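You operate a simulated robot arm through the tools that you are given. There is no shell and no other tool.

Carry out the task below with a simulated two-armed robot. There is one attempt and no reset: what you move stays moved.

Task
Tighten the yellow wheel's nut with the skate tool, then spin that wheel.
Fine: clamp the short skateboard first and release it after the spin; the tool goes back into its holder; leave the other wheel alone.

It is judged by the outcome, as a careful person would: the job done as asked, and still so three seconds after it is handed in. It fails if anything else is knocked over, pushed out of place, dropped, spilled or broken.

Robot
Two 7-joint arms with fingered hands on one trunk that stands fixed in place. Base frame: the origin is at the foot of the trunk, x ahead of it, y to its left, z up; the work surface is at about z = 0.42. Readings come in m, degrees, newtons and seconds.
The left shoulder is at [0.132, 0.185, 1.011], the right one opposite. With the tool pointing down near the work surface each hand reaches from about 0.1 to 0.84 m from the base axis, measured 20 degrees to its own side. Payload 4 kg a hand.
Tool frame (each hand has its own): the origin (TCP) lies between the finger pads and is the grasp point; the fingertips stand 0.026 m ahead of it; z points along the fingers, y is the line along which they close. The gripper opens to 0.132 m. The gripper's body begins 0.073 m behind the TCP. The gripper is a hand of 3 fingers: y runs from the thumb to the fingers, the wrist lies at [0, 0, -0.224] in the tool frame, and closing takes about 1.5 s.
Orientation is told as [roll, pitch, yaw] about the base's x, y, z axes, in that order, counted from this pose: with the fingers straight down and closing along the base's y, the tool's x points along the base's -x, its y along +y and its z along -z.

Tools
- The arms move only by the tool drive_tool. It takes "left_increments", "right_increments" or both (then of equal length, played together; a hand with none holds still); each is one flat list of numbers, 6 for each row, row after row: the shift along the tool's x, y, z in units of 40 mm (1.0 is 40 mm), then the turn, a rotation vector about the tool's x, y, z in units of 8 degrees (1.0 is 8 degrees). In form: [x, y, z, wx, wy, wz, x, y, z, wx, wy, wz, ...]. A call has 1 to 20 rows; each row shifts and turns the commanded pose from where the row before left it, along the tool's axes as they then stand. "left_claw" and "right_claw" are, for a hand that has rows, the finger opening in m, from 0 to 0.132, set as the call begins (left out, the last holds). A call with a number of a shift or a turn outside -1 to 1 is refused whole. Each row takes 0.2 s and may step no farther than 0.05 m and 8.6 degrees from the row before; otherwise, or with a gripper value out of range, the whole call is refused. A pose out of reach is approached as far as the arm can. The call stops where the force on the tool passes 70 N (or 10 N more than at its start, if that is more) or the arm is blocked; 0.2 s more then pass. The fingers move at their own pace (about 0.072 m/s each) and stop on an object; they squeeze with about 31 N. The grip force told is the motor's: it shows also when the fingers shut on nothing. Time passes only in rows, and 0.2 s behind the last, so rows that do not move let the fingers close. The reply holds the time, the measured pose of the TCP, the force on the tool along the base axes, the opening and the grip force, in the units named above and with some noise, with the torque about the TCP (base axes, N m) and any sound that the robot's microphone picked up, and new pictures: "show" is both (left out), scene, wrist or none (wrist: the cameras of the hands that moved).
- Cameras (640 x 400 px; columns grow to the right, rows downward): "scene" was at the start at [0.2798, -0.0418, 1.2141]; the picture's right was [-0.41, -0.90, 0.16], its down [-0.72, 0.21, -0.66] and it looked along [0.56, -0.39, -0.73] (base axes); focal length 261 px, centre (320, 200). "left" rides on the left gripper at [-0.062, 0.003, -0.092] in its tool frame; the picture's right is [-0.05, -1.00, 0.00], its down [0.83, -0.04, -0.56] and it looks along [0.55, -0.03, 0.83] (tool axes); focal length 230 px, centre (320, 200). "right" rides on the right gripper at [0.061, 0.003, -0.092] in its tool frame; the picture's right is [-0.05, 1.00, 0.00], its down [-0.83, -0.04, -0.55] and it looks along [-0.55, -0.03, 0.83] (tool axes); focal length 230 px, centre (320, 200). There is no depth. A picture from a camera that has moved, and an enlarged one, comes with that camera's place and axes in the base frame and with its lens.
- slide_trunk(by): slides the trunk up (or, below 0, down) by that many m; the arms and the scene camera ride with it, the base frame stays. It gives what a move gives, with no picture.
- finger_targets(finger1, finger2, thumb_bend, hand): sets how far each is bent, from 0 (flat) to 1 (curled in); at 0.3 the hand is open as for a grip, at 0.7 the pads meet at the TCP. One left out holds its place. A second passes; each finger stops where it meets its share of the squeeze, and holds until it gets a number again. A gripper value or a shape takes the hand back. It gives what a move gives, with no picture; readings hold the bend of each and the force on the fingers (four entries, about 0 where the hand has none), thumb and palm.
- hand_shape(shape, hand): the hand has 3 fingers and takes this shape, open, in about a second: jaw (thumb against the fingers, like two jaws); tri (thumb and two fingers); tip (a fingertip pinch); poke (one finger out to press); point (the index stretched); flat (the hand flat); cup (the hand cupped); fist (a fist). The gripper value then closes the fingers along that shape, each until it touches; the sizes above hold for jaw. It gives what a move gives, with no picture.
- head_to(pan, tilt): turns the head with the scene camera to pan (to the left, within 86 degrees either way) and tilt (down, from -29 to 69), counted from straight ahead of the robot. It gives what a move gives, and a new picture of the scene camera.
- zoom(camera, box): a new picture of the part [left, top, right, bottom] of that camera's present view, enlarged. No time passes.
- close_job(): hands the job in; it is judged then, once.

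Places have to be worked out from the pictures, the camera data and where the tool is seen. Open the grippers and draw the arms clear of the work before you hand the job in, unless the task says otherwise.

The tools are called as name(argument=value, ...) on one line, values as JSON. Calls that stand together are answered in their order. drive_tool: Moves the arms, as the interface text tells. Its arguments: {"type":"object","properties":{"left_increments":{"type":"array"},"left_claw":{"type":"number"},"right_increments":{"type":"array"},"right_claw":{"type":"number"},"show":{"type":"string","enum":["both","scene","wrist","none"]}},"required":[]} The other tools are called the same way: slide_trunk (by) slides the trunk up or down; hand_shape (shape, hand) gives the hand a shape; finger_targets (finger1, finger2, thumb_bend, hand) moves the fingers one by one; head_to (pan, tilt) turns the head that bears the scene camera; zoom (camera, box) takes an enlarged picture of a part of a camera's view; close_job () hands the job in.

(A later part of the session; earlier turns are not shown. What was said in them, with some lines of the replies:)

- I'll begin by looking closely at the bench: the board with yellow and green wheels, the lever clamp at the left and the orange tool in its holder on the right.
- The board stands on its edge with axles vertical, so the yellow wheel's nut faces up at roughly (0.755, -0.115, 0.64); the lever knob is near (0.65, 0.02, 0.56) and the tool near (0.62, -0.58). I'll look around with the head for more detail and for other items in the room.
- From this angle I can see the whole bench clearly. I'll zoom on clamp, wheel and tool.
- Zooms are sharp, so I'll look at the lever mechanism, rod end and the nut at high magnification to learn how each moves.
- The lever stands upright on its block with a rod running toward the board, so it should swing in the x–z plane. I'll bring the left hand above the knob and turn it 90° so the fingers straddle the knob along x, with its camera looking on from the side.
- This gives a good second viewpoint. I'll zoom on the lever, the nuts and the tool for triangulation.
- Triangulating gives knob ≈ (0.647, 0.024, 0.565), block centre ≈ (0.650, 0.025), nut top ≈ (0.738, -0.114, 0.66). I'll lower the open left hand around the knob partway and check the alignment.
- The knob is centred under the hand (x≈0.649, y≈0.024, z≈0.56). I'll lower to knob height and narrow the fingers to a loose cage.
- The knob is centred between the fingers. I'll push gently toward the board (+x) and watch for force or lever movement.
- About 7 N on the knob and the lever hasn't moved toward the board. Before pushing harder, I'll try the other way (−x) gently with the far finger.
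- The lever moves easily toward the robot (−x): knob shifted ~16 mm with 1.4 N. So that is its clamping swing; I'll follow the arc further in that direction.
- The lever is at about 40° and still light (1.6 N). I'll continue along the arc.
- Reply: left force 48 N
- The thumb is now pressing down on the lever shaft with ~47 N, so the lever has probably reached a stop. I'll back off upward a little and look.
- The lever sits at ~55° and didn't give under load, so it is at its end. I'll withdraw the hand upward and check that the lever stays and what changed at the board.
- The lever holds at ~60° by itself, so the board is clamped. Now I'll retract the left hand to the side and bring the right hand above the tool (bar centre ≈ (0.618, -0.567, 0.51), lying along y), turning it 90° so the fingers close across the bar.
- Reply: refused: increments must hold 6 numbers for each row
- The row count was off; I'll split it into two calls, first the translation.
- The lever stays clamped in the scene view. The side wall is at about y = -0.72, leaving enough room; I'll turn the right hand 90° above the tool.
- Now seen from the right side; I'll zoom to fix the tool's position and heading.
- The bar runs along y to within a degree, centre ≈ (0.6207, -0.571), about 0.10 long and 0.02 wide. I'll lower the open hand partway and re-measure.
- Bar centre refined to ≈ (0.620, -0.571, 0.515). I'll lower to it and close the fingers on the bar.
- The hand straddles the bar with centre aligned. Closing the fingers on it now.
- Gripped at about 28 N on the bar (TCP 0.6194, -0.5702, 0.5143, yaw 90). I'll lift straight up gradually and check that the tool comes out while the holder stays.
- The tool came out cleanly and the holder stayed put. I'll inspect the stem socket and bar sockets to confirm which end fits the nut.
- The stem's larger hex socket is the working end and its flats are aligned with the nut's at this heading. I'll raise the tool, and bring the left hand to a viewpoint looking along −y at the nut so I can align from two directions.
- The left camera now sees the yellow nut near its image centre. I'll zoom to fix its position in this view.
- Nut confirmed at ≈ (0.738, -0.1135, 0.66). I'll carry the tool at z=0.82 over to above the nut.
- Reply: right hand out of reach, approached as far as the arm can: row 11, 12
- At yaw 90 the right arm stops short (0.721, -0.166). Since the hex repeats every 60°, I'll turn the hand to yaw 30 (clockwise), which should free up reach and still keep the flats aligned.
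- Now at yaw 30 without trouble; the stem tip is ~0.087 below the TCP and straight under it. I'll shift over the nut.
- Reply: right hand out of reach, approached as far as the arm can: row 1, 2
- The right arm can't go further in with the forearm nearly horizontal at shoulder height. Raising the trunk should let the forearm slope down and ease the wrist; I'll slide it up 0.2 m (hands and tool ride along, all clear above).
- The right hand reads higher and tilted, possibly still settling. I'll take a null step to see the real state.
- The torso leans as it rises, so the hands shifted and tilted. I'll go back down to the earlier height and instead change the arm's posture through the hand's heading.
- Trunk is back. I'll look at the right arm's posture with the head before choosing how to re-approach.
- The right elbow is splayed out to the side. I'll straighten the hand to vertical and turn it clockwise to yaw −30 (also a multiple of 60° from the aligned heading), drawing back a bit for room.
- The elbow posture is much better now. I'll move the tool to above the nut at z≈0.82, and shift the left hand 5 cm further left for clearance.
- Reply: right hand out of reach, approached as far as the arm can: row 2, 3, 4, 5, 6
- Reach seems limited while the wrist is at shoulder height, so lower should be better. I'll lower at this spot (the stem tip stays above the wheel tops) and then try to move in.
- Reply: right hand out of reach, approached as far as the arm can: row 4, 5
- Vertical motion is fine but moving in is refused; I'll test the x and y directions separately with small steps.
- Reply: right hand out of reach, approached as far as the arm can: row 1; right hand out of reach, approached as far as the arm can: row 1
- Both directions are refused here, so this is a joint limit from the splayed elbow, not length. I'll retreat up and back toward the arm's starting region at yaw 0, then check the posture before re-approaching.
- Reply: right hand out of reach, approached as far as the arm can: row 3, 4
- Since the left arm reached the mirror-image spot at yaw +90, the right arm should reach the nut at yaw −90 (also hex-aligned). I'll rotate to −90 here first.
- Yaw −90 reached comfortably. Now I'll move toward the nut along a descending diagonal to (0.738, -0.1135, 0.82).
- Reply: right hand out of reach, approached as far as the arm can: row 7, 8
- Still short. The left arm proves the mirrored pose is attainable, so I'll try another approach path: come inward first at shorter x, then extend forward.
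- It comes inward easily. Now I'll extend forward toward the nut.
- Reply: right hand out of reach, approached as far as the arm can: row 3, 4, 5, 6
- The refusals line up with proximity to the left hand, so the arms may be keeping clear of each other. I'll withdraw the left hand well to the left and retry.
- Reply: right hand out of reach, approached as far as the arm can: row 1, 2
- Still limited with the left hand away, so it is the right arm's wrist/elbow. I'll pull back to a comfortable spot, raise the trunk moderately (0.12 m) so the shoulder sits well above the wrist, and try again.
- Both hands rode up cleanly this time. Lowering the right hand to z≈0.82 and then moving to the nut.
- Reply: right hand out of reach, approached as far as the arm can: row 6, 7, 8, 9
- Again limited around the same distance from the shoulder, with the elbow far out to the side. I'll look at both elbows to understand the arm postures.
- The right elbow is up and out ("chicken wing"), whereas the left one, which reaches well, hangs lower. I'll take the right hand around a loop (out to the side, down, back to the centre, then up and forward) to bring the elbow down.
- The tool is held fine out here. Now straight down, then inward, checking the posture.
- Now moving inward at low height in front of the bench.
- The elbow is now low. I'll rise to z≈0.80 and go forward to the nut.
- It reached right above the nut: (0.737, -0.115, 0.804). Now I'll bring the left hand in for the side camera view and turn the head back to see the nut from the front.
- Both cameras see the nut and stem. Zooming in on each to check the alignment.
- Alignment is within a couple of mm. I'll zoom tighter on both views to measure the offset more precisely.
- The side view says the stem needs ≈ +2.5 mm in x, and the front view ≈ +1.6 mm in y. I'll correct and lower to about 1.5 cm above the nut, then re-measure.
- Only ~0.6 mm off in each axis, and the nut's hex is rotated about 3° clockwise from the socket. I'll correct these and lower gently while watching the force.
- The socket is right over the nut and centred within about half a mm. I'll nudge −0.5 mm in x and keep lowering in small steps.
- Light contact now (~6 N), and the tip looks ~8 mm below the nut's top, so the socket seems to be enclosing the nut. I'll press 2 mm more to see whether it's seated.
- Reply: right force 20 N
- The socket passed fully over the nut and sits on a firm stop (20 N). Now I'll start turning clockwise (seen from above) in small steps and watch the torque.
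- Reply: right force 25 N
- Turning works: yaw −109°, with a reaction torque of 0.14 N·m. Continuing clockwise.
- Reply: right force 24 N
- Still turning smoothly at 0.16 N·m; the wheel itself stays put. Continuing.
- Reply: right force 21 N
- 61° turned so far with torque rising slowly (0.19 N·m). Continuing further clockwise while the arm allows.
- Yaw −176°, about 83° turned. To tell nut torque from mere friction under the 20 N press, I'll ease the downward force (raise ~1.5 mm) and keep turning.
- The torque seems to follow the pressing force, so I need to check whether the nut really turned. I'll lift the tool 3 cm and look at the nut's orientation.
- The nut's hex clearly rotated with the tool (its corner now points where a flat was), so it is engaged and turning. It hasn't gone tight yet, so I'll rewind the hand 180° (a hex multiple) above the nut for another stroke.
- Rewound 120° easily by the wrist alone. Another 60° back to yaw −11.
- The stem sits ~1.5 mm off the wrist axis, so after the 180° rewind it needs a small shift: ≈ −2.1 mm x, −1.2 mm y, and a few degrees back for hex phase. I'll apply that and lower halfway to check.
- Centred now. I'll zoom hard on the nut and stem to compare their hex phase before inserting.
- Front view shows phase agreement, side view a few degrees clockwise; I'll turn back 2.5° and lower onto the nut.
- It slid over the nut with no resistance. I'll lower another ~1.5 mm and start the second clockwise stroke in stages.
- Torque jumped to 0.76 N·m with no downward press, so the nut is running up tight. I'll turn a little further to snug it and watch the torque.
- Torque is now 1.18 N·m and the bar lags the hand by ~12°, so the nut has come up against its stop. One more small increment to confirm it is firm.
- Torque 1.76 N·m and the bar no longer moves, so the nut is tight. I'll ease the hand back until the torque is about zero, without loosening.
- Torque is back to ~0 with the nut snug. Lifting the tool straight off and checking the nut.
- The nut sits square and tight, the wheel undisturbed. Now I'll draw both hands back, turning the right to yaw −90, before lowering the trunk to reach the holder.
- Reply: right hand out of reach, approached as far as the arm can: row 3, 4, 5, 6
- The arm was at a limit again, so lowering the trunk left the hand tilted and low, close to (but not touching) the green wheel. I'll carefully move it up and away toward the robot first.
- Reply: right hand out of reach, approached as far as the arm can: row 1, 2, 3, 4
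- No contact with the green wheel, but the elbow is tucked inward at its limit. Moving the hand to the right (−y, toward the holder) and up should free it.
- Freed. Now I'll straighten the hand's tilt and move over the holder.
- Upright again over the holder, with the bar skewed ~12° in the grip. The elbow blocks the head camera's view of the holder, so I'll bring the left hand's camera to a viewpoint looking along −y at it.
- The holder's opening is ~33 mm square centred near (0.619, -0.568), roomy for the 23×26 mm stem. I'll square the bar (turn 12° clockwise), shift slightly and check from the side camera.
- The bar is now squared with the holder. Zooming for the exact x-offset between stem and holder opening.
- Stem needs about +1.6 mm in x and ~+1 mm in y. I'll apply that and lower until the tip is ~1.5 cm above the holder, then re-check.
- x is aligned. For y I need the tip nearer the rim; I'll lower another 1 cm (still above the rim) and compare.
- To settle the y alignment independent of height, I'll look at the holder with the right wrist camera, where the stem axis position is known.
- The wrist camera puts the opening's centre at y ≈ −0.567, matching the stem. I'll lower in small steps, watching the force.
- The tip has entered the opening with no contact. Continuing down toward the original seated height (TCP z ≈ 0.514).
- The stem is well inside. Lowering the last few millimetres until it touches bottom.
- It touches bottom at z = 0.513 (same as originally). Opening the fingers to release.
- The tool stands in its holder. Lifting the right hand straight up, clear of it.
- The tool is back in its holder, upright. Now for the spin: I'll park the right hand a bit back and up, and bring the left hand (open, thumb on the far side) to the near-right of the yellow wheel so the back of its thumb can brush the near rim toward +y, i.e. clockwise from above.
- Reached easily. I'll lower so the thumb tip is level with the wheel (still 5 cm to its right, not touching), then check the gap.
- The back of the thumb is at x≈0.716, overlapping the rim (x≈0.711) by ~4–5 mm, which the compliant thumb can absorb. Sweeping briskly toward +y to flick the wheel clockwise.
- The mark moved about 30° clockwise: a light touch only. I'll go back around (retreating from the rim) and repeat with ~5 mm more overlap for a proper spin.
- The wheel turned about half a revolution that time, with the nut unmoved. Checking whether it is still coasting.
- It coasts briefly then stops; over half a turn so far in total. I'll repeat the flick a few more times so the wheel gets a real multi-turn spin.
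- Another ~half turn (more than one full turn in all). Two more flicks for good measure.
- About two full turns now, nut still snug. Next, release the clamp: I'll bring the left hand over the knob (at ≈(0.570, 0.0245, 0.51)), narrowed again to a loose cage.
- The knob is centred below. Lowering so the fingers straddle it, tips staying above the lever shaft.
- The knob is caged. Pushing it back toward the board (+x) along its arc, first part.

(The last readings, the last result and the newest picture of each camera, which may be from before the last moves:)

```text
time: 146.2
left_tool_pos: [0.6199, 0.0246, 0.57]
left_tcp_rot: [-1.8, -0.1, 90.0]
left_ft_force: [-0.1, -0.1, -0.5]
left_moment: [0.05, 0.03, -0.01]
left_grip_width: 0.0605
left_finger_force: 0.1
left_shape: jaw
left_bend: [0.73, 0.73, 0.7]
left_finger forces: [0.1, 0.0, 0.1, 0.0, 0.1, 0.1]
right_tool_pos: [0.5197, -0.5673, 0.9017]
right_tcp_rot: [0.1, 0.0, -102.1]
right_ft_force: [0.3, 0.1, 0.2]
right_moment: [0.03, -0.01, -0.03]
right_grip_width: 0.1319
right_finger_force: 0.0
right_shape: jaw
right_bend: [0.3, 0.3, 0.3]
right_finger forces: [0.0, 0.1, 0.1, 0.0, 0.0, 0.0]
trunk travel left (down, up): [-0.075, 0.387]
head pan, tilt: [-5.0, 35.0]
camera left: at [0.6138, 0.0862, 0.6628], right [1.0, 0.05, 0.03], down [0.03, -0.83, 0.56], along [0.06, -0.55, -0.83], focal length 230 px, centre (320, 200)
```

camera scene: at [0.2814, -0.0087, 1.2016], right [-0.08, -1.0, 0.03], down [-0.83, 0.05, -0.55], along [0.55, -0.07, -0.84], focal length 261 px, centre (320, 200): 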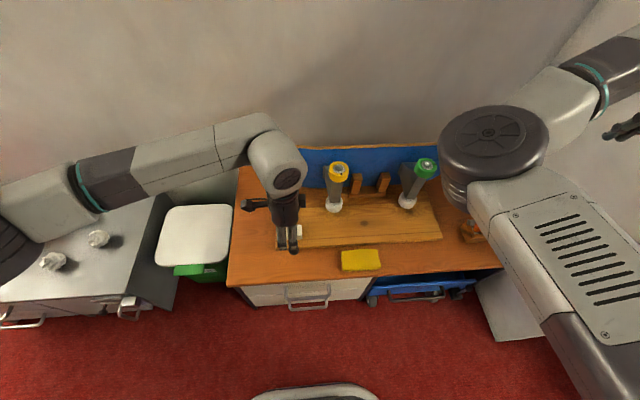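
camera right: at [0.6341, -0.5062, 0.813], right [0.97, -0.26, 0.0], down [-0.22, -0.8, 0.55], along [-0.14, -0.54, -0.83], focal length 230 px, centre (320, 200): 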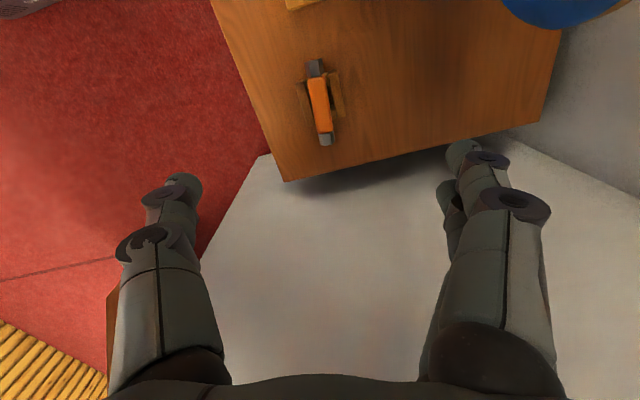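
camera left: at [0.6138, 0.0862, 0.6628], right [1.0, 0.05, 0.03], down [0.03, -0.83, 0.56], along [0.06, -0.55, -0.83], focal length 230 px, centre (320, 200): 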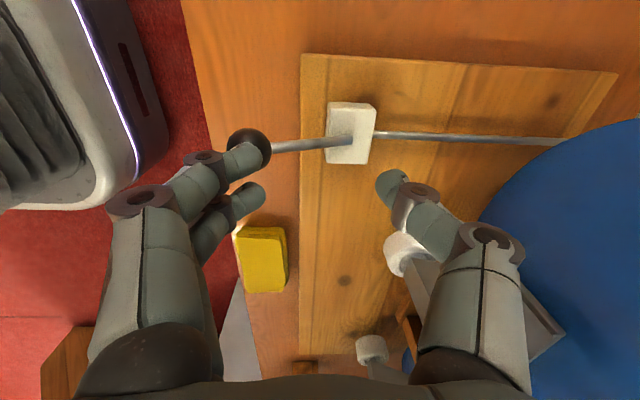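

The fingers rode over the knob without moving it. I'll back up, widen slightly, and come in lower so the fingertips hook below the knob's centre.

drive_tool(left_increments=[0, 0, -0.6, 0, 0, 0, 0, 0.525, 0, 0, 0, 0, 0, 0.525, 0, 0, 0, 0, 0, 0, 0, 0, 0, 0, 0, 0, 0.6, 0, 0, 0, 0, 0, 0.6, 0, 0, 0, 0, 0, 0.57, 0, 0, 0, 0, 0, 0, 0, 0, 0], left_claw=0.09, show="wrist")

```text
time: 148.1
left_tool_pos: [0.5789, 0.0235, 0.5224]
left_tcp_rot: [-1.9, 0.1, 90.2]
left_ft_force: [-0.4, -0.2, 0.1]
left_moment: [-0.02, 0.01, -0.01]
left_grip_width: 0.0897
left_finger_force: 0.0
left_shape: jaw
left_bend: [0.69, 0.69, 0.66]
left_finger forces: [0.0, 0.1, 0.1, 0.0, 0.0, 0.0]
right_tool_pos: [0.5181, -0.5662, 0.9018]
right_tcp_rot: [0.1, 0.0, -102.1]
right_ft_force: [-0.4, 0.4, 0.7]
right_moment: [0.02, 0.02, -0.03]
right_grip_width: 0.1321
right_finger_force: 0.1
right_shape: jaw
right_bend: [0.3, 0.3, 0.3]
right_finger forces: [0.0, 0.0, 0.0, 0.1, 0.0, 0.0]
trunk travel left (down, up): [-0.075, 0.387]
head pan, tilt: [-5.0, 35.0]
camera left: at [0.5727, 0.0865, 0.6141], right [1.0, 0.05, 0.03], down [0.03, -0.83, 0.56], along [0.06, -0.56, -0.83], focal length 230 px, centre (320, 200)
```

left: 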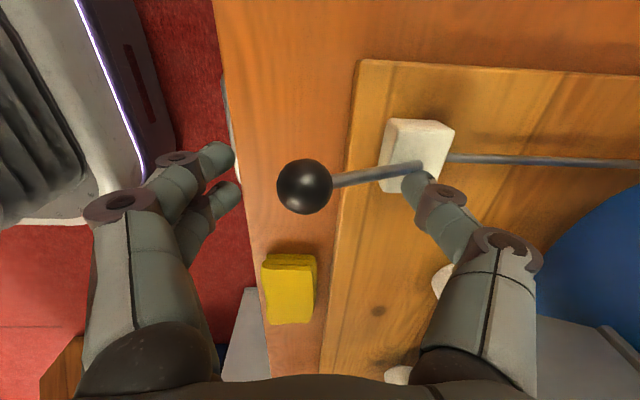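

Fingertips are now at the knob's lower half. Pushing in and up along the arc.

drive_tool(left_increments=[0, -0.3, 0, 0, 0, 0, 0, -0.25, 0, 0, 0, 0, 0, -0.15, -0.15, 0, 0, 0, 0, -0.2, -0.25, 0, 0, 0], show="wrist")

```text
time: 149.1
left_tool_pos: [0.6166, 0.0241, 0.54]
left_tcp_rot: [-1.9, 0.0, 90.2]
left_ft_force: [-1.9, -0.9, 0.9]
left_moment: [-0.04, 0.09, 0.0]
left_grip_width: 0.0915
left_finger_force: 0.1
left_shape: jaw
left_bend: [0.68, 0.66, 0.66]
left_finger forces: [0.0, 1.4, 0.1, 0.0, 0.0, 0.0]
right_tool_pos: [0.5199, -0.5653, 0.901]
right_tcp_rot: [0.1, 0.0, -102.1]
right_ft_force: [0.2, 0.1, -0.3]
right_moment: [0.02, 0.01, 0.01]
right_grip_width: 0.132
right_finger_force: 0.0
right_shape: jaw
right_bend: [0.3, 0.3, 0.3]
right_finger forces: [0.1, 0.0, 0.0, 0.1, 0.0, 0.1]
trunk travel left (down, up): [-0.075, 0.387]
head pan, tilt: [-5.0, 35.0]
camera left: at [0.6088, 0.0865, 0.6319], right [1.0, 0.05, 0.03], down [0.03, -0.83, 0.56], along [0.06, -0.55, -0.83], focal length 230 px, centre (320, 200)
```

left: 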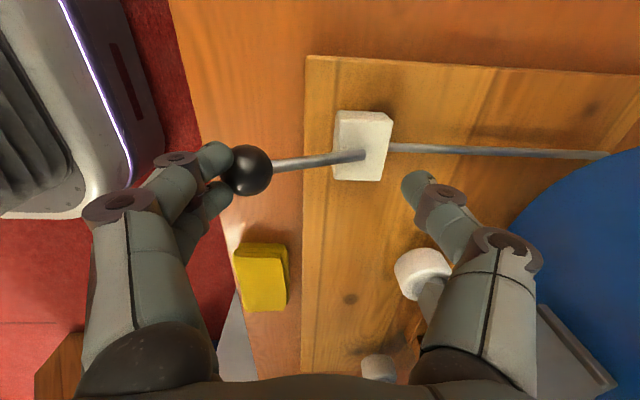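

Contact made (1.9 N), lever not yet moving. Continuing with more push.

drive_tool(left_increments=[0, -0.25, -0.1, 0, 0, 0, 0, -0.25, -0.15, 0, 0, 0, 0, -0.25, -0.2, 0, 0, 0], show="wrist")

```text
time: 149.8
left_tool_pos: [0.6449, 0.0253, 0.5603]
left_tcp_rot: [-1.9, 0.1, 90.1]
left_ft_force: [0.0, 0.2, 0.2]
left_moment: [0.03, 0.01, 0.0]
left_grip_width: 0.0901
left_finger_force: 0.0
left_shape: jaw
left_bend: [0.68, 0.68, 0.66]
left_finger forces: [0.1, 0.0, 0.1, 0.1, 0.1, 0.1]
right_tool_pos: [0.518, -0.5671, 0.9005]
right_tcp_rot: [0.0, 0.1, -102.2]
right_ft_force: [0.8, 0.4, -0.1]
right_moment: [0.02, 0.01, 0.01]
right_grip_width: 0.1319
right_finger_force: 0.0
right_shape: jaw
right_bend: [0.3, 0.3, 0.3]
right_finger forces: [0.0, 0.1, 0.0, 0.0, 0.0, 0.0]
trunk travel left (down, up): [-0.075, 0.387]
head pan, tilt: [-5.0, 35.0]
camera left: at [0.6386, 0.0872, 0.6505], right [1.0, 0.05, 0.03], down [0.03, -0.83, 0.56], along [0.06, -0.56, -0.83], focal length 230 px, centre (320, 200)
```

left: 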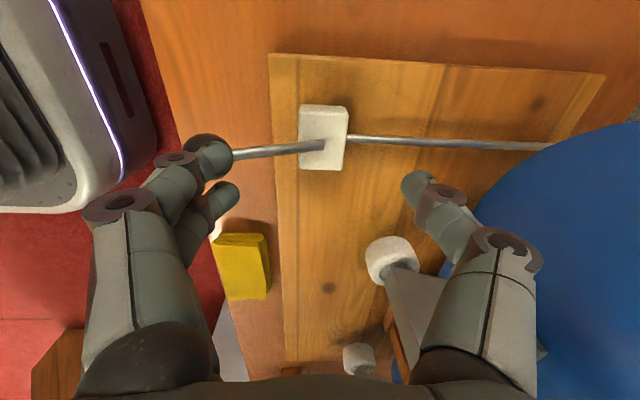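

The lever is held firmly and the fingers slip over. Better: grip the knob from its ±y sides (yaw 0) so it can pivot in the grasp. Raising and turning the left hand.

drive_tool(left_increments=[0, 0, -0.9, 0, 0, 0, 0, 0, -0.9, 0, 0, 0, 0, 0, -0.7, 0, 0, 0, 0, 0, 0, 0, 0, 1, 0, 0, 0, 0, 0, 1, 0, 0, 0, 0, 0, 1, 0, 0, 0, 0, 0, 1, 0, 0, 0, 0, 0, 1, 0, 0, 0, 0, 0, 1, 0, 0, 0, 0, 0, 1, 0, 0, 0, 0, 0, 1, 0, 0, 0, 0, 0, 1, 0, 0, 0, 0, 0, 1, 0, 0, 0, 0, 0, 1, 0, 0, 0, 0, 0, 0.25], show="both")

```text
time: 153.1
left_tool_pos: [0.6428, 0.0246, 0.6584]
left_tcp_rot: [-0.1, -1.8, 0.1]
left_ft_force: [0.2, 0.1, -0.2]
left_moment: [0.0, 0.01, -0.01]
left_grip_width: 0.0901
left_finger_force: 0.0
left_shape: jaw
left_bend: [0.68, 0.68, 0.66]
left_finger forces: [0.1, 0.1, 0.1, 0.1, 0.1, 0.0]
right_tool_pos: [0.5193, -0.5667, 0.9009]
right_tcp_rot: [0.0, 0.0, -102.0]
right_ft_force: [-1.1, 0.3, -0.5]
right_moment: [0.01, -0.01, -0.01]
right_grip_width: 0.132
right_finger_force: 0.1
right_shape: jaw
right_bend: [0.3, 0.3, 0.3]
right_finger forces: [0.0, 0.0, 0.1, 0.1, 0.1, 0.0]
trunk travel left (down, up): [-0.075, 0.387]
head pan, tilt: [-5.0, 35.0]
camera scene: at [0.2815, -0.0088, 1.2016], right [-0.08, -1.0, 0.03], down [-0.83, 0.05, -0.55], along [0.55, -0.07, -0.84], focal length 261 px, centre (320, 200)
camera left: at [0.7002, 0.029, 0.7526], right [0.05, -1.0, 0.0], down [-0.85, -0.04, 0.53], along [-0.53, -0.03, -0.85], focal length 230 px, centre (320, 200)
```

scene: 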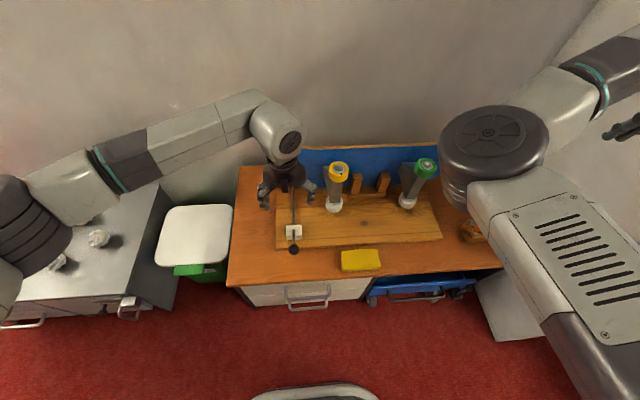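
left: 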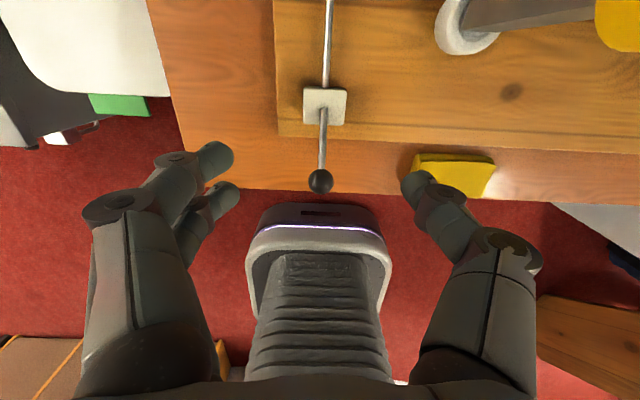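

Now at yaw 0 with fingers on either side in y. Moving over the knob (≈(0.573, 0.023)) and lowering to its height.

drive_tool(left_increments=[0.93, -0.02, 0, 0, 0, 0, 0.93, -0.02, 0, 0, 0, 0, 0, 0, 0.9, 0, 0, 0, 0, 0, 0.9, 0, 0, 0, 0, 0, 0.9, 0, 0, 0, 0, 0, 0.9, 0, 0, 0, 0, 0, 0, 0, 0, 0], show="wrist")

zoom(camera="scene", box=[250, 190, 340, 270])

```text
time: 154.7
left_tool_pos: [0.5731, 0.0243, 0.513]
left_tcp_rot: [-0.1, -1.9, 0.1]
left_ft_force: [-1.0, 0.3, 0.5]
left_moment: [0.04, -0.01, 0.0]
left_grip_width: 0.0903
left_finger_force: 0.0
left_shape: jaw
left_bend: [0.68, 0.68, 0.66]
left_finger forces: [0.0, 0.0, 0.0, 0.0, 0.0, 0.1]
right_tool_pos: [0.5185, -0.5647, 0.9006]
right_tcp_rot: [0.1, 0.0, -102.1]
right_ft_force: [0.3, 0.1, 0.2]
right_moment: [-0.04, -0.04, 0.0]
right_grip_width: 0.1319
right_finger_force: 0.0
right_shape: jaw
right_bend: [0.3, 0.3, 0.3]
right_finger forces: [0.0, 0.0, 0.0, 0.1, 0.1, 0.0]
trunk travel left (down, up): [-0.075, 0.387]
head pan, tilt: [-5.0, 35.0]
camera left: at [0.6301, 0.0281, 0.6066], right [0.05, -1.0, 0.0], down [-0.85, -0.04, 0.53], along [-0.53, -0.03, -0.85], focal length 230 px, centre (320, 200)
```

left: 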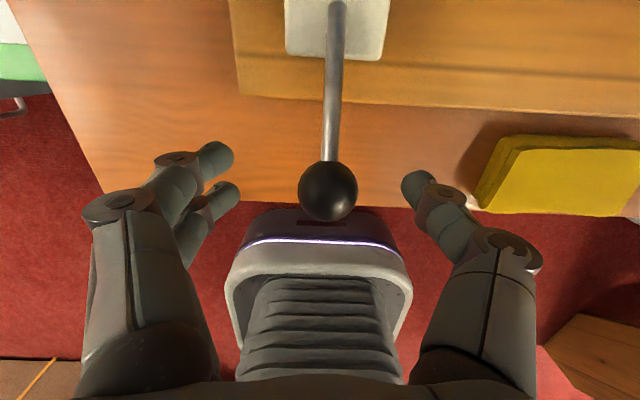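

```text
5.00 times, centred on (295, 230) of scene
camera zoom: at [0.281, -0.0088, 1.2018], right [-0.08, -1.0, 0.03], down [-0.83, 0.05, -0.55], along [0.55, -0.07, -0.83], focal length 1305 px, centre (445, 50)
```

zoom: 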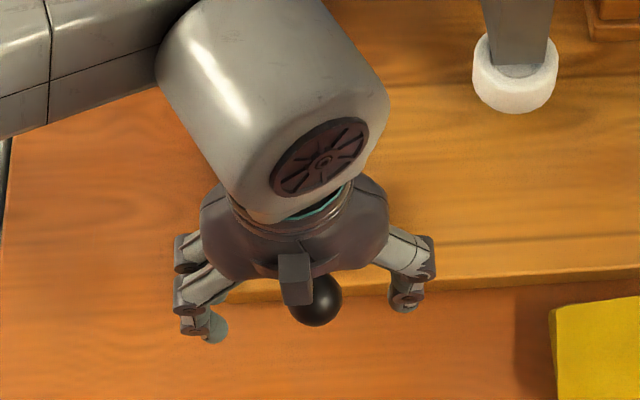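

The knob sits right between the fingers. Closing on it.

drive_tool(left_increments=[0, -0.08, 0, 0, 0, 0, 0, 0, 0, 0, 0, 0, 0, 0, 0, 0, 0, 0, 0, 0, 0, 0, 0, 0, 0, 0, 0, 0, 0, 0, 0, 0, 0, 0, 0, 0], left_claw=0.015, show="wrist")

```text
time: 156.1
left_tool_pos: [0.5734, 0.0209, 0.5111]
left_tcp_rot: [-0.1, -1.7, 0.1]
left_ft_force: [3.5, -3.5, -3.4]
left_moment: [-0.03, -0.02, 0.01]
left_grip_width: 0.0179
left_finger_force: 31.2
left_shape: jaw
left_bend: [0.72, 0.72, 0.7]
left_finger forces: [12.8, 11.7, 0.0, 0.0, 27.2, 0.1]
right_tool_pos: [0.5192, -0.566, 0.9011]
right_tcp_rot: [0.2, 0.0, -102.0]
right_ft_force: [-0.3, -0.3, -0.3]
right_moment: [-0.01, 0.01, 0.01]
right_grip_width: 0.1322
right_finger_force: 0.0
right_shape: jaw
right_bend: [0.3, 0.3, 0.3]
right_finger forces: [0.1, 0.0, 0.1, 0.0, 0.0, 0.0]
trunk travel left (down, up): [-0.075, 0.387]
head pan, tilt: [-5.0, 35.0]
camera left: at [0.6308, 0.0243, 0.6062], right [0.05, -1.0, 0.0], down [-0.85, -0.04, 0.53], along [-0.53, -0.03, -0.85], focal length 230 px, centre (320, 200)
```

left: 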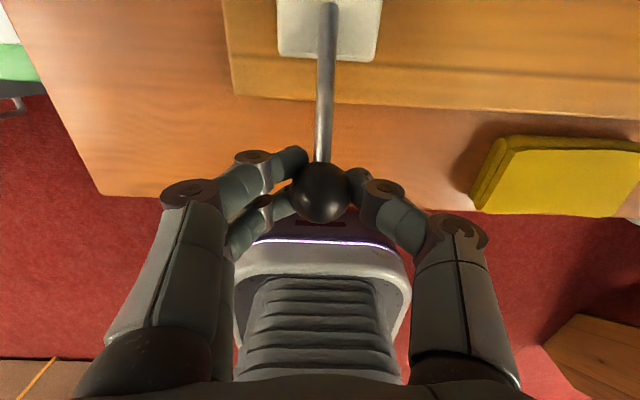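

The knob is held on both sides. Now swinging it up along its arc, the first ~20°.

drive_tool(left_increments=[-0.12, 0, -0.19, 0, 0, 0, -0.13, 0, -0.175, 0, 0, 0, -0.135, 0, -0.135, 0, 0, 0, -0.135, 0, -0.135, 0, 0, 0], show="wrist")

```text
time: 157.1
left_tool_pos: [0.5922, 0.0199, 0.5388]
left_tcp_rot: [-0.1, -1.8, 0.1]
left_ft_force: [-0.8, -6.4, -3.2]
left_moment: [-0.1, 0.08, 0.01]
left_grip_width: 0.0161
left_finger_force: 30.9
left_shape: jaw
left_bend: [0.72, 0.73, 0.72]
left_finger forces: [11.7, 8.9, 0.0, 0.0, 23.7, 0.0]
right_tool_pos: [0.5194, -0.5671, 0.8999]
right_tcp_rot: [0.2, 0.0, -102.1]
right_ft_force: [0.5, 0.6, 0.0]
right_moment: [0.01, 0.0, 0.03]
right_grip_width: 0.132
right_finger_force: 0.0
right_shape: jaw
right_bend: [0.3, 0.3, 0.3]
right_finger forces: [0.0, 0.0, 0.0, 0.0, 0.0, 0.0]
trunk travel left (down, up): [-0.075, 0.387]
head pan, tilt: [-5.0, 35.0]
camera left: at [0.6506, 0.0234, 0.6326], right [0.05, -1.0, 0.0], down [-0.85, -0.04, 0.53], along [-0.53, -0.03, -0.85], focal length 230 px, centre (320, 200)
```

left: 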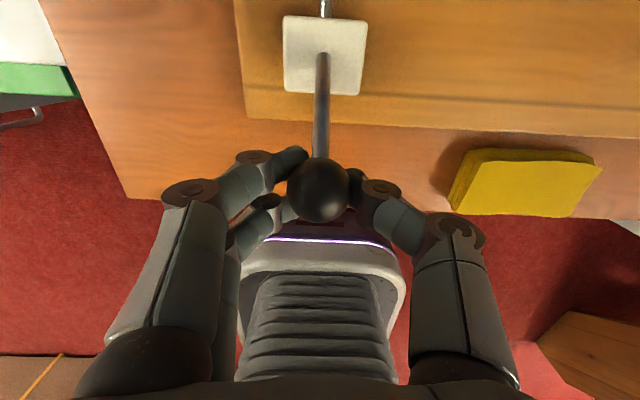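

The lever follows with low force. Continuing to vertical.

drive_tool(left_increments=[-0.156, -0.02, -0.11, 0, 0, 0, -0.156, -0.02, -0.11, 0, 0, 0, -0.172, 0, -0.08, 0, 0, 0, -0.172, 0, -0.08, 0, 0, 0, -0.184, 0, -0.05, 0, 0, 0, -0.184, 0, -0.05, 0, 0, 0], show="wrist")

```text
time: 158.4
left_tool_pos: [0.6311, 0.0177, 0.5564]
left_tcp_rot: [0.0, -1.6, 0.1]
left_ft_force: [-1.2, -9.0, -16.9]
left_moment: [-0.1, 0.23, 0.01]
left_grip_width: 0.0117
left_finger_force: 30.6
left_shape: jaw
left_bend: [0.71, 0.76, 0.73]
left_finger forces: [17.5, 0.0, 0.0, 0.1, 20.3, 0.1]
right_tool_pos: [0.5205, -0.5672, 0.899]
right_tcp_rot: [0.0, 0.0, -102.1]
right_ft_force: [-0.5, 0.0, -0.2]
right_moment: [0.01, 0.01, -0.04]
right_grip_width: 0.1318
right_finger_force: 0.1
right_shape: jaw
right_bend: [0.3, 0.3, 0.3]
right_finger forces: [0.0, 0.0, 0.0, 0.0, 0.0, 0.0]
trunk travel left (down, up): [-0.075, 0.387]
head pan, tilt: [-5.0, 35.0]
camera left: at [0.691, 0.0219, 0.6504], right [0.05, -1.0, 0.0], down [-0.85, -0.04, 0.53], along [-0.53, -0.03, -0.85], focal length 230 px, centre (320, 200)
```

left: 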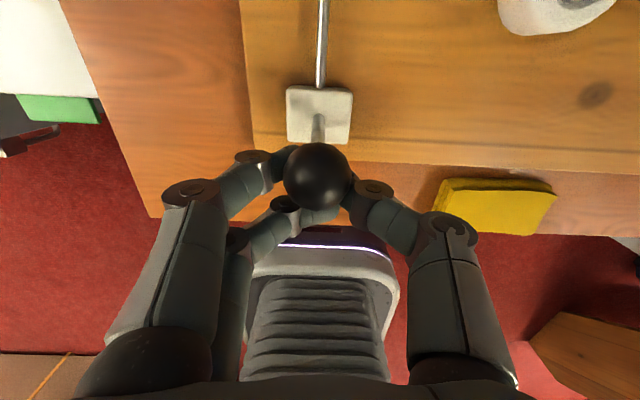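

Nearly vertical; I was pulling up slightly (−17 N). Easing down a little and carrying on the last few degrees.

drive_tool(left_increments=[-0.12, 0, 0.06, 0, 0, 0, -0.15, 0, 0.02, 0, 0, 0, -0.15, 0, 0, 0, 0, 0], show="wrist")

```text
time: 159.2
left_tool_pos: [0.6421, 0.017, 0.5546]
left_tcp_rot: [0.0, -1.2, -0.2]
left_ft_force: [-47.1, -4.9, -6.9]
left_moment: [-0.04, 0.44, 0.02]
left_grip_width: 0.0121
left_finger_force: 31.1
left_shape: jaw
left_bend: [0.71, 0.76, 0.73]
left_finger forces: [12.6, 13.2, 0.0, 0.0, 29.4, 0.1]
right_tool_pos: [0.5176, -0.5671, 0.9008]
right_tcp_rot: [0.2, 0.1, -102.1]
right_ft_force: [-0.5, -0.1, 0.1]
right_moment: [0.01, 0.0, 0.03]
right_grip_width: 0.132
right_finger_force: 0.1
right_shape: jaw
right_bend: [0.3, 0.3, 0.3]
right_finger forces: [0.0, 0.0, 0.0, 0.0, 0.0, 0.0]
trunk travel left (down, up): [-0.075, 0.387]
head pan, tilt: [-5.0, 35.0]
camera left: at [0.7015, 0.02, 0.6478], right [0.05, -1.0, 0.0], down [-0.84, -0.04, 0.54], along [-0.54, -0.03, -0.84], focal length 230 px, centre (320, 200)
```

left: 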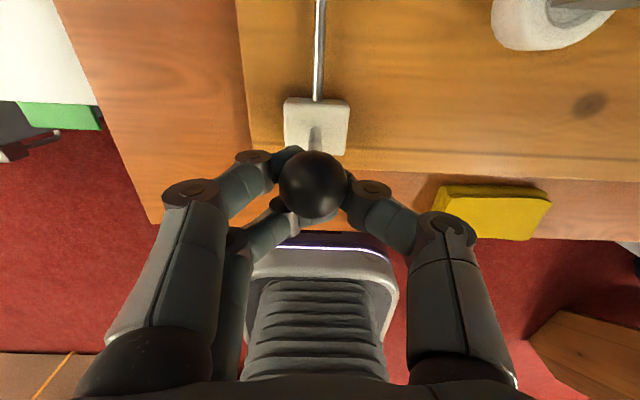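

47 N against the stop: the lever is fully back upright. Opening the fingers in place, then lifting straight up.

drive_tool(left_increments=[0, 0, 0, 0, 0, 0, 0, 0, 0, 0, 0, 0, 0, 0, 0, 0, 0, 0, 0, 0, 0, 0, 0, 0, 0, 0, 0, 0, 0, 0], left_claw=0.11, show="wrist")

```text
time: 160.4
left_tool_pos: [0.65, 0.0182, 0.5565]
left_tcp_rot: [0.0, -1.9, 0.1]
left_ft_force: [0.2, -0.4, -0.2]
left_moment: [0.02, 0.0, 0.03]
left_grip_width: 0.1098
left_finger_force: 0.0
left_shape: jaw
left_bend: [0.56, 0.56, 0.52]
left_finger forces: [0.0, 0.1, 0.0, 0.0, 0.0, 0.0]
right_tool_pos: [0.5188, -0.5668, 0.9013]
right_tcp_rot: [0.2, 0.0, -102.1]
right_ft_force: [-0.5, -0.4, -0.7]
right_moment: [0.0, -0.03, 0.0]
right_grip_width: 0.1321
right_finger_force: 0.0
right_shape: jaw
right_bend: [0.3, 0.3, 0.3]
right_finger forces: [0.1, 0.1, 0.1, 0.0, 0.1, 0.1]
trunk travel left (down, up): [-0.075, 0.387]
head pan, tilt: [-5.0, 35.0]
camera left: at [0.7076, 0.0226, 0.6503], right [0.05, -1.0, 0.0], down [-0.85, -0.04, 0.53], along [-0.53, -0.03, -0.85], focal length 230 px, centre (320, 200)
```

left: 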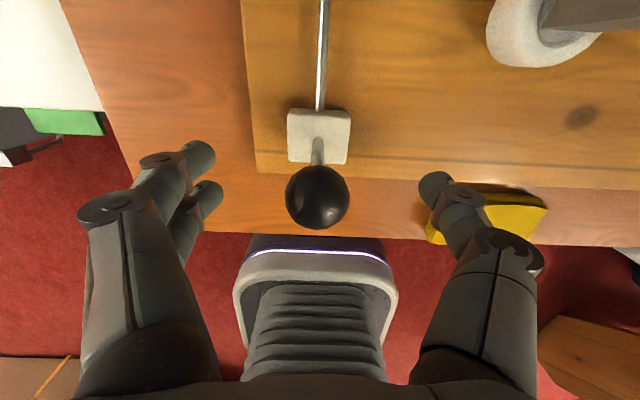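

The knob is free and the lever upright. Lifting the left hand clear and withdrawing it.

drive_tool(left_increments=[0, 0, -0.5, 0, 0, 0, 0, 0, -0.9, 0, 0, 0, 0, 0, -1, 0, 0, 0, 0, 0, -1, 0, 0, 0, 0, 0, -1, 0, 0, 0, 0, 0, -1, 0, 0, 0, 0.6, 0.6, -0.4, 0, 0, 0, 0.7, 0.7, -0.3, 0, 0, 0, 0.7, 0.7, -0.2, 0, 0, 0, 0.7, 0.7, 0, 0, 0, 0, 0.7, 0.7, 0, 0, 0, 0], show="scene")

zoom(camera="scene", box=[220, 130, 540, 310])

```text
time: 162.8
left_tool_pos: [0.5044, 0.1533, 0.8048]
left_tcp_rot: [-0.2, -1.8, 0.1]
left_ft_force: [-0.9, 0.2, 0.5]
left_moment: [-0.02, 0.02, 0.01]
left_grip_width: 0.11
left_finger_force: 0.2
left_shape: jaw
left_bend: [0.56, 0.56, 0.52]
left_finger forces: [0.1, 0.0, 0.0, 0.1, 0.1, 0.0]
right_tool_pos: [0.5186, -0.5662, 0.9026]
right_tcp_rot: [0.2, 0.0, -102.1]
right_ft_force: [-0.7, -0.2, 0.7]
right_moment: [-0.02, -0.01, 0.01]
right_grip_width: 0.1321
right_finger_force: 0.1
right_shape: jaw
right_bend: [0.3, 0.3, 0.3]
right_finger forces: [0.1, 0.0, 0.1, 0.1, 0.1, 0.0]
trunk travel left (down, up): [-0.075, 0.387]
head pan, tilt: [-5.0, 35.0]
camera scene: at [0.2806, -0.0081, 1.2019], right [-0.08, -1.0, 0.03], down [-0.83, 0.05, -0.55], along [0.55, -0.07, -0.83], focal length 261 px, centre (320, 200)
```

scene: 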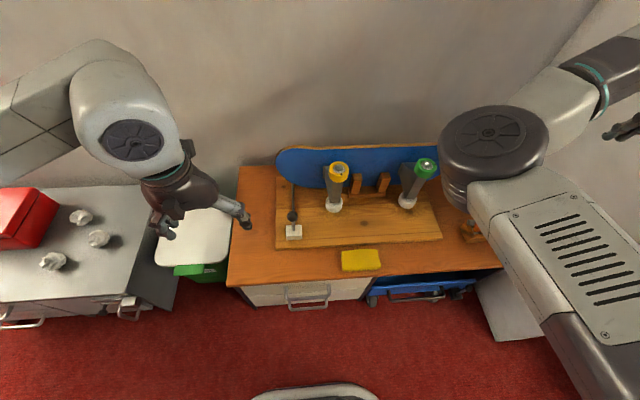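

```text
2.00 times, centred on (380, 220) of scene
camera zoom: at [0.2806, -0.0081, 1.2019], right [-0.08, -1.0, 0.03], down [-0.83, 0.05, -0.55], along [0.55, -0.07, -0.83], focal length 522 px, centre (200, 160)
```

zoom: 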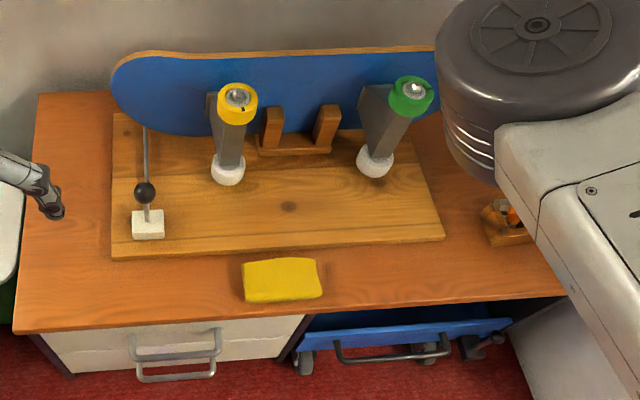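

The bench looks as at the start: board, plate, sponge and lever all in place. I'll retract the right arm further so its elbow clears the view, and check the tool and both wheels.

drive_tool(right_increments=[-0.13, -0.61, -0.31, 0, 0, 0, -0.13, -0.61, -0.31, 0, 0, 0, -0.13, -0.61, -0.31, 0, 0, 0, -0.13, -0.61, -0.31, 0, 0, 0], show="scene")

```text
time: 163.8
left_tool_pos: [0.5038, 0.1541, 0.8045]
left_tcp_rot: [-0.1, -1.9, 0.2]
left_ft_force: [0.0, 0.0, 0.2]
left_moment: [0.05, -0.01, 0.01]
left_grip_width: 0.1098
left_finger_force: 0.0
left_shape: jaw
left_bend: [0.56, 0.56, 0.52]
left_finger forces: [0.0, 0.0, 0.0, 0.0, 0.0, 0.0]
right_tool_pos: [0.4185, -0.5666, 0.9512]
right_tcp_rot: [0.1, -0.1, -102.1]
right_ft_force: [-0.6, 0.5, -0.1]
right_moment: [0.03, 0.01, 0.0]
right_grip_width: 0.1321
right_finger_force: 0.0
right_shape: jaw
right_bend: [0.3, 0.3, 0.3]
right_finger forces: [0.0, 0.1, 0.0, 0.0, 0.0, 0.1]
trunk travel left (down, up): [-0.075, 0.387]
head pan, tilt: [-5.0, 35.0]
camera scene: at [0.2807, -0.0088, 1.2019], right [-0.08, -1.0, 0.03], down [-0.83, 0.05, -0.55], along [0.55, -0.07, -0.83], focal length 261 px, centre (320, 200)
```

scene: 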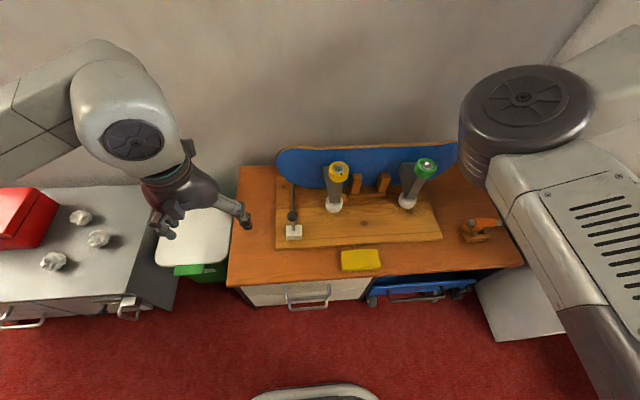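

The holder is visible now. Zooming on the tool, the wheels, and the clamp for a final check.

zoom(camera="scene", box=[440, 200, 520, 250])

zoom(camera="scene", box=[310, 140, 450, 220])

zoom(camera="scene", box=[260, 165, 356, 255])

```text
8.00 times, centred on (480, 225) of scene
camera zoom: at [0.2807, -0.0088, 1.2019], right [-0.08, -1.0, 0.03], down [-0.83, 0.05, -0.55], along [0.55, -0.07, -0.83], focal length 2088 px, centre (-960, 0)
```

zoom: 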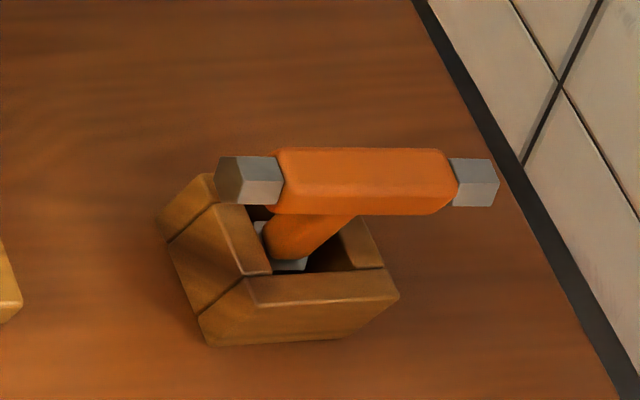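

```text
4.57 times, centred on (380, 180) of scene
camera zoom: at [0.2807, -0.0088, 1.2019], right [-0.08, -1.0, 0.03], down [-0.83, 0.05, -0.55], along [0.55, -0.07, -0.83], focal length 1193 px, centre (46, 291)
```

zoom: 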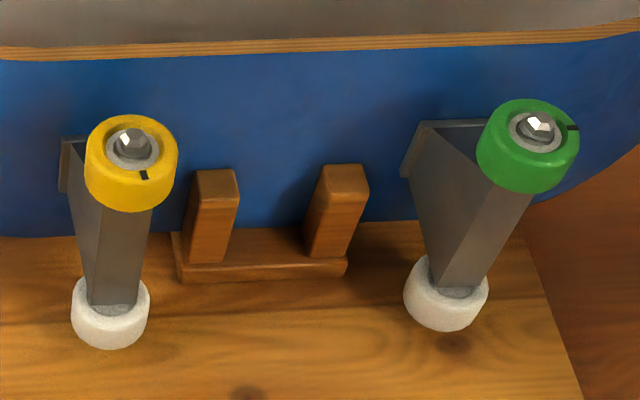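

```text
4.44 times, centred on (308, 210) of scene
camera zoom: at [0.2807, -0.0088, 1.2019], right [-0.08, -1.0, 0.03], down [-0.83, 0.05, -0.55], along [0.55, -0.07, -0.83], focal length 1160 px, centre (373, 156)
```

zoom: 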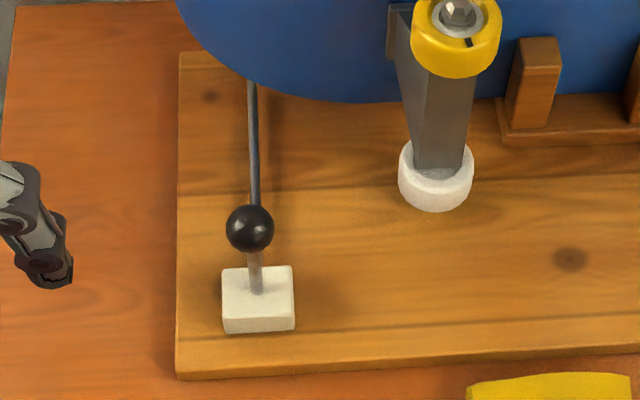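

Everything checks out: tool seated, yellow nut tight, green wheel's mark unchanged, lever back to its open position, board in place. I'll open the left hand fully and draw both arms a bit further clear.

drive_tool(left_increments=[0.45, 0.55, -0.55, 0, 0, 0, 0.45, 0.55, -0.55, 0, 0, 0, 0.45, 0.55, -0.55, 0, 0, 0, 0, 0, 0, 0, 0, 0], right_increments=[0, -0.5, -0.3, 0, 0, 0, 0, -0.5, -0.3, 0, 0, 0, 0, -0.4, -0.3, 0, 0, 0, 0, 0, 0, 0, 0, 0], left_claw=0.132, right_claw=0.132, show="scene")

```text
time: 164.8
left_tool_pos: [0.4481, 0.2192, 0.8682]
left_tcp_rot: [0.0, -1.8, 0.1]
left_ft_force: [-1.0, -0.2, -0.2]
left_moment: [-0.01, 0.04, 0.01]
left_grip_width: 0.1321
left_finger_force: 0.0
left_shape: jaw
left_bend: [0.3, 0.3, 0.3]
left_finger forces: [0.0, 0.0, 0.0, 0.1, 0.0, 0.1]
right_tool_pos: [0.3648, -0.5543, 0.9853]
right_tcp_rot: [0.0, 0.0, -102.2]
right_ft_force: [0.0, 0.9, -0.4]
right_moment: [0.01, -0.01, -0.02]
right_grip_width: 0.132
right_finger_force: 0.0
right_shape: jaw
right_bend: [0.3, 0.3, 0.3]
right_finger forces: [0.0, 0.0, 0.0, 0.0, 0.1, 0.0]
trunk travel left (down, up): [-0.075, 0.387]
head pan, tilt: [-5.0, 35.0]
camera scene: at [0.2822, -0.0092, 1.2012], right [-0.08, -1.0, 0.03], down [-0.83, 0.05, -0.55], along [0.54, -0.07, -0.84], focal length 261 px, centre (320, 200)
```

scene: 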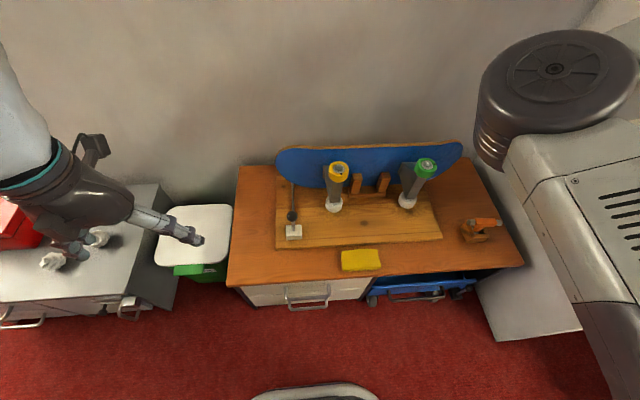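

Both hands are open and clear of the bench; the nut is tightened, the wheel was spun, the clamp is released and the tool is back in its holder. Handing the job in.

close_job()

```text
The job is handed in.
```

I clamped the short skateboard, tightened the yellow wheel's nut, spun the wheel, released the clamp and put the tool back in its holder. The job is handed in, and I have no verdict back yet.

- **Clamp:** I swung the lever toward the robot until it hit a stop, and it stayed there on its own. After the spin I swung it back up to its starting stop.
- **Nut:** I turned it clockwise through about 140° in two strokes. It came up firm, with 1.76 N·m on the tool and the bar no longer moving. I then eased the torque off before lifting the tool.
- **Spin:** I flicked the yellow wheel clockwise five times with the back of the left thumb, for roughly two turns in all. It coasts only briefly after each flick. The nut did not move with it.
- **Tool:** It is back in its holder at its original height and almost the same heading.
- **Other wheel:** The green wheel was not touched. In the final pictures its mark is where it started.

When I lowered the trunk with the tool in hand, the right arm was at a joint limit. That left the hand low and close to the green wheel, but the force readings and pictures showed no contact. In the final pictures the board, its base, the sponge and the lever look unchanged. Both hands are open and clear of the bench.
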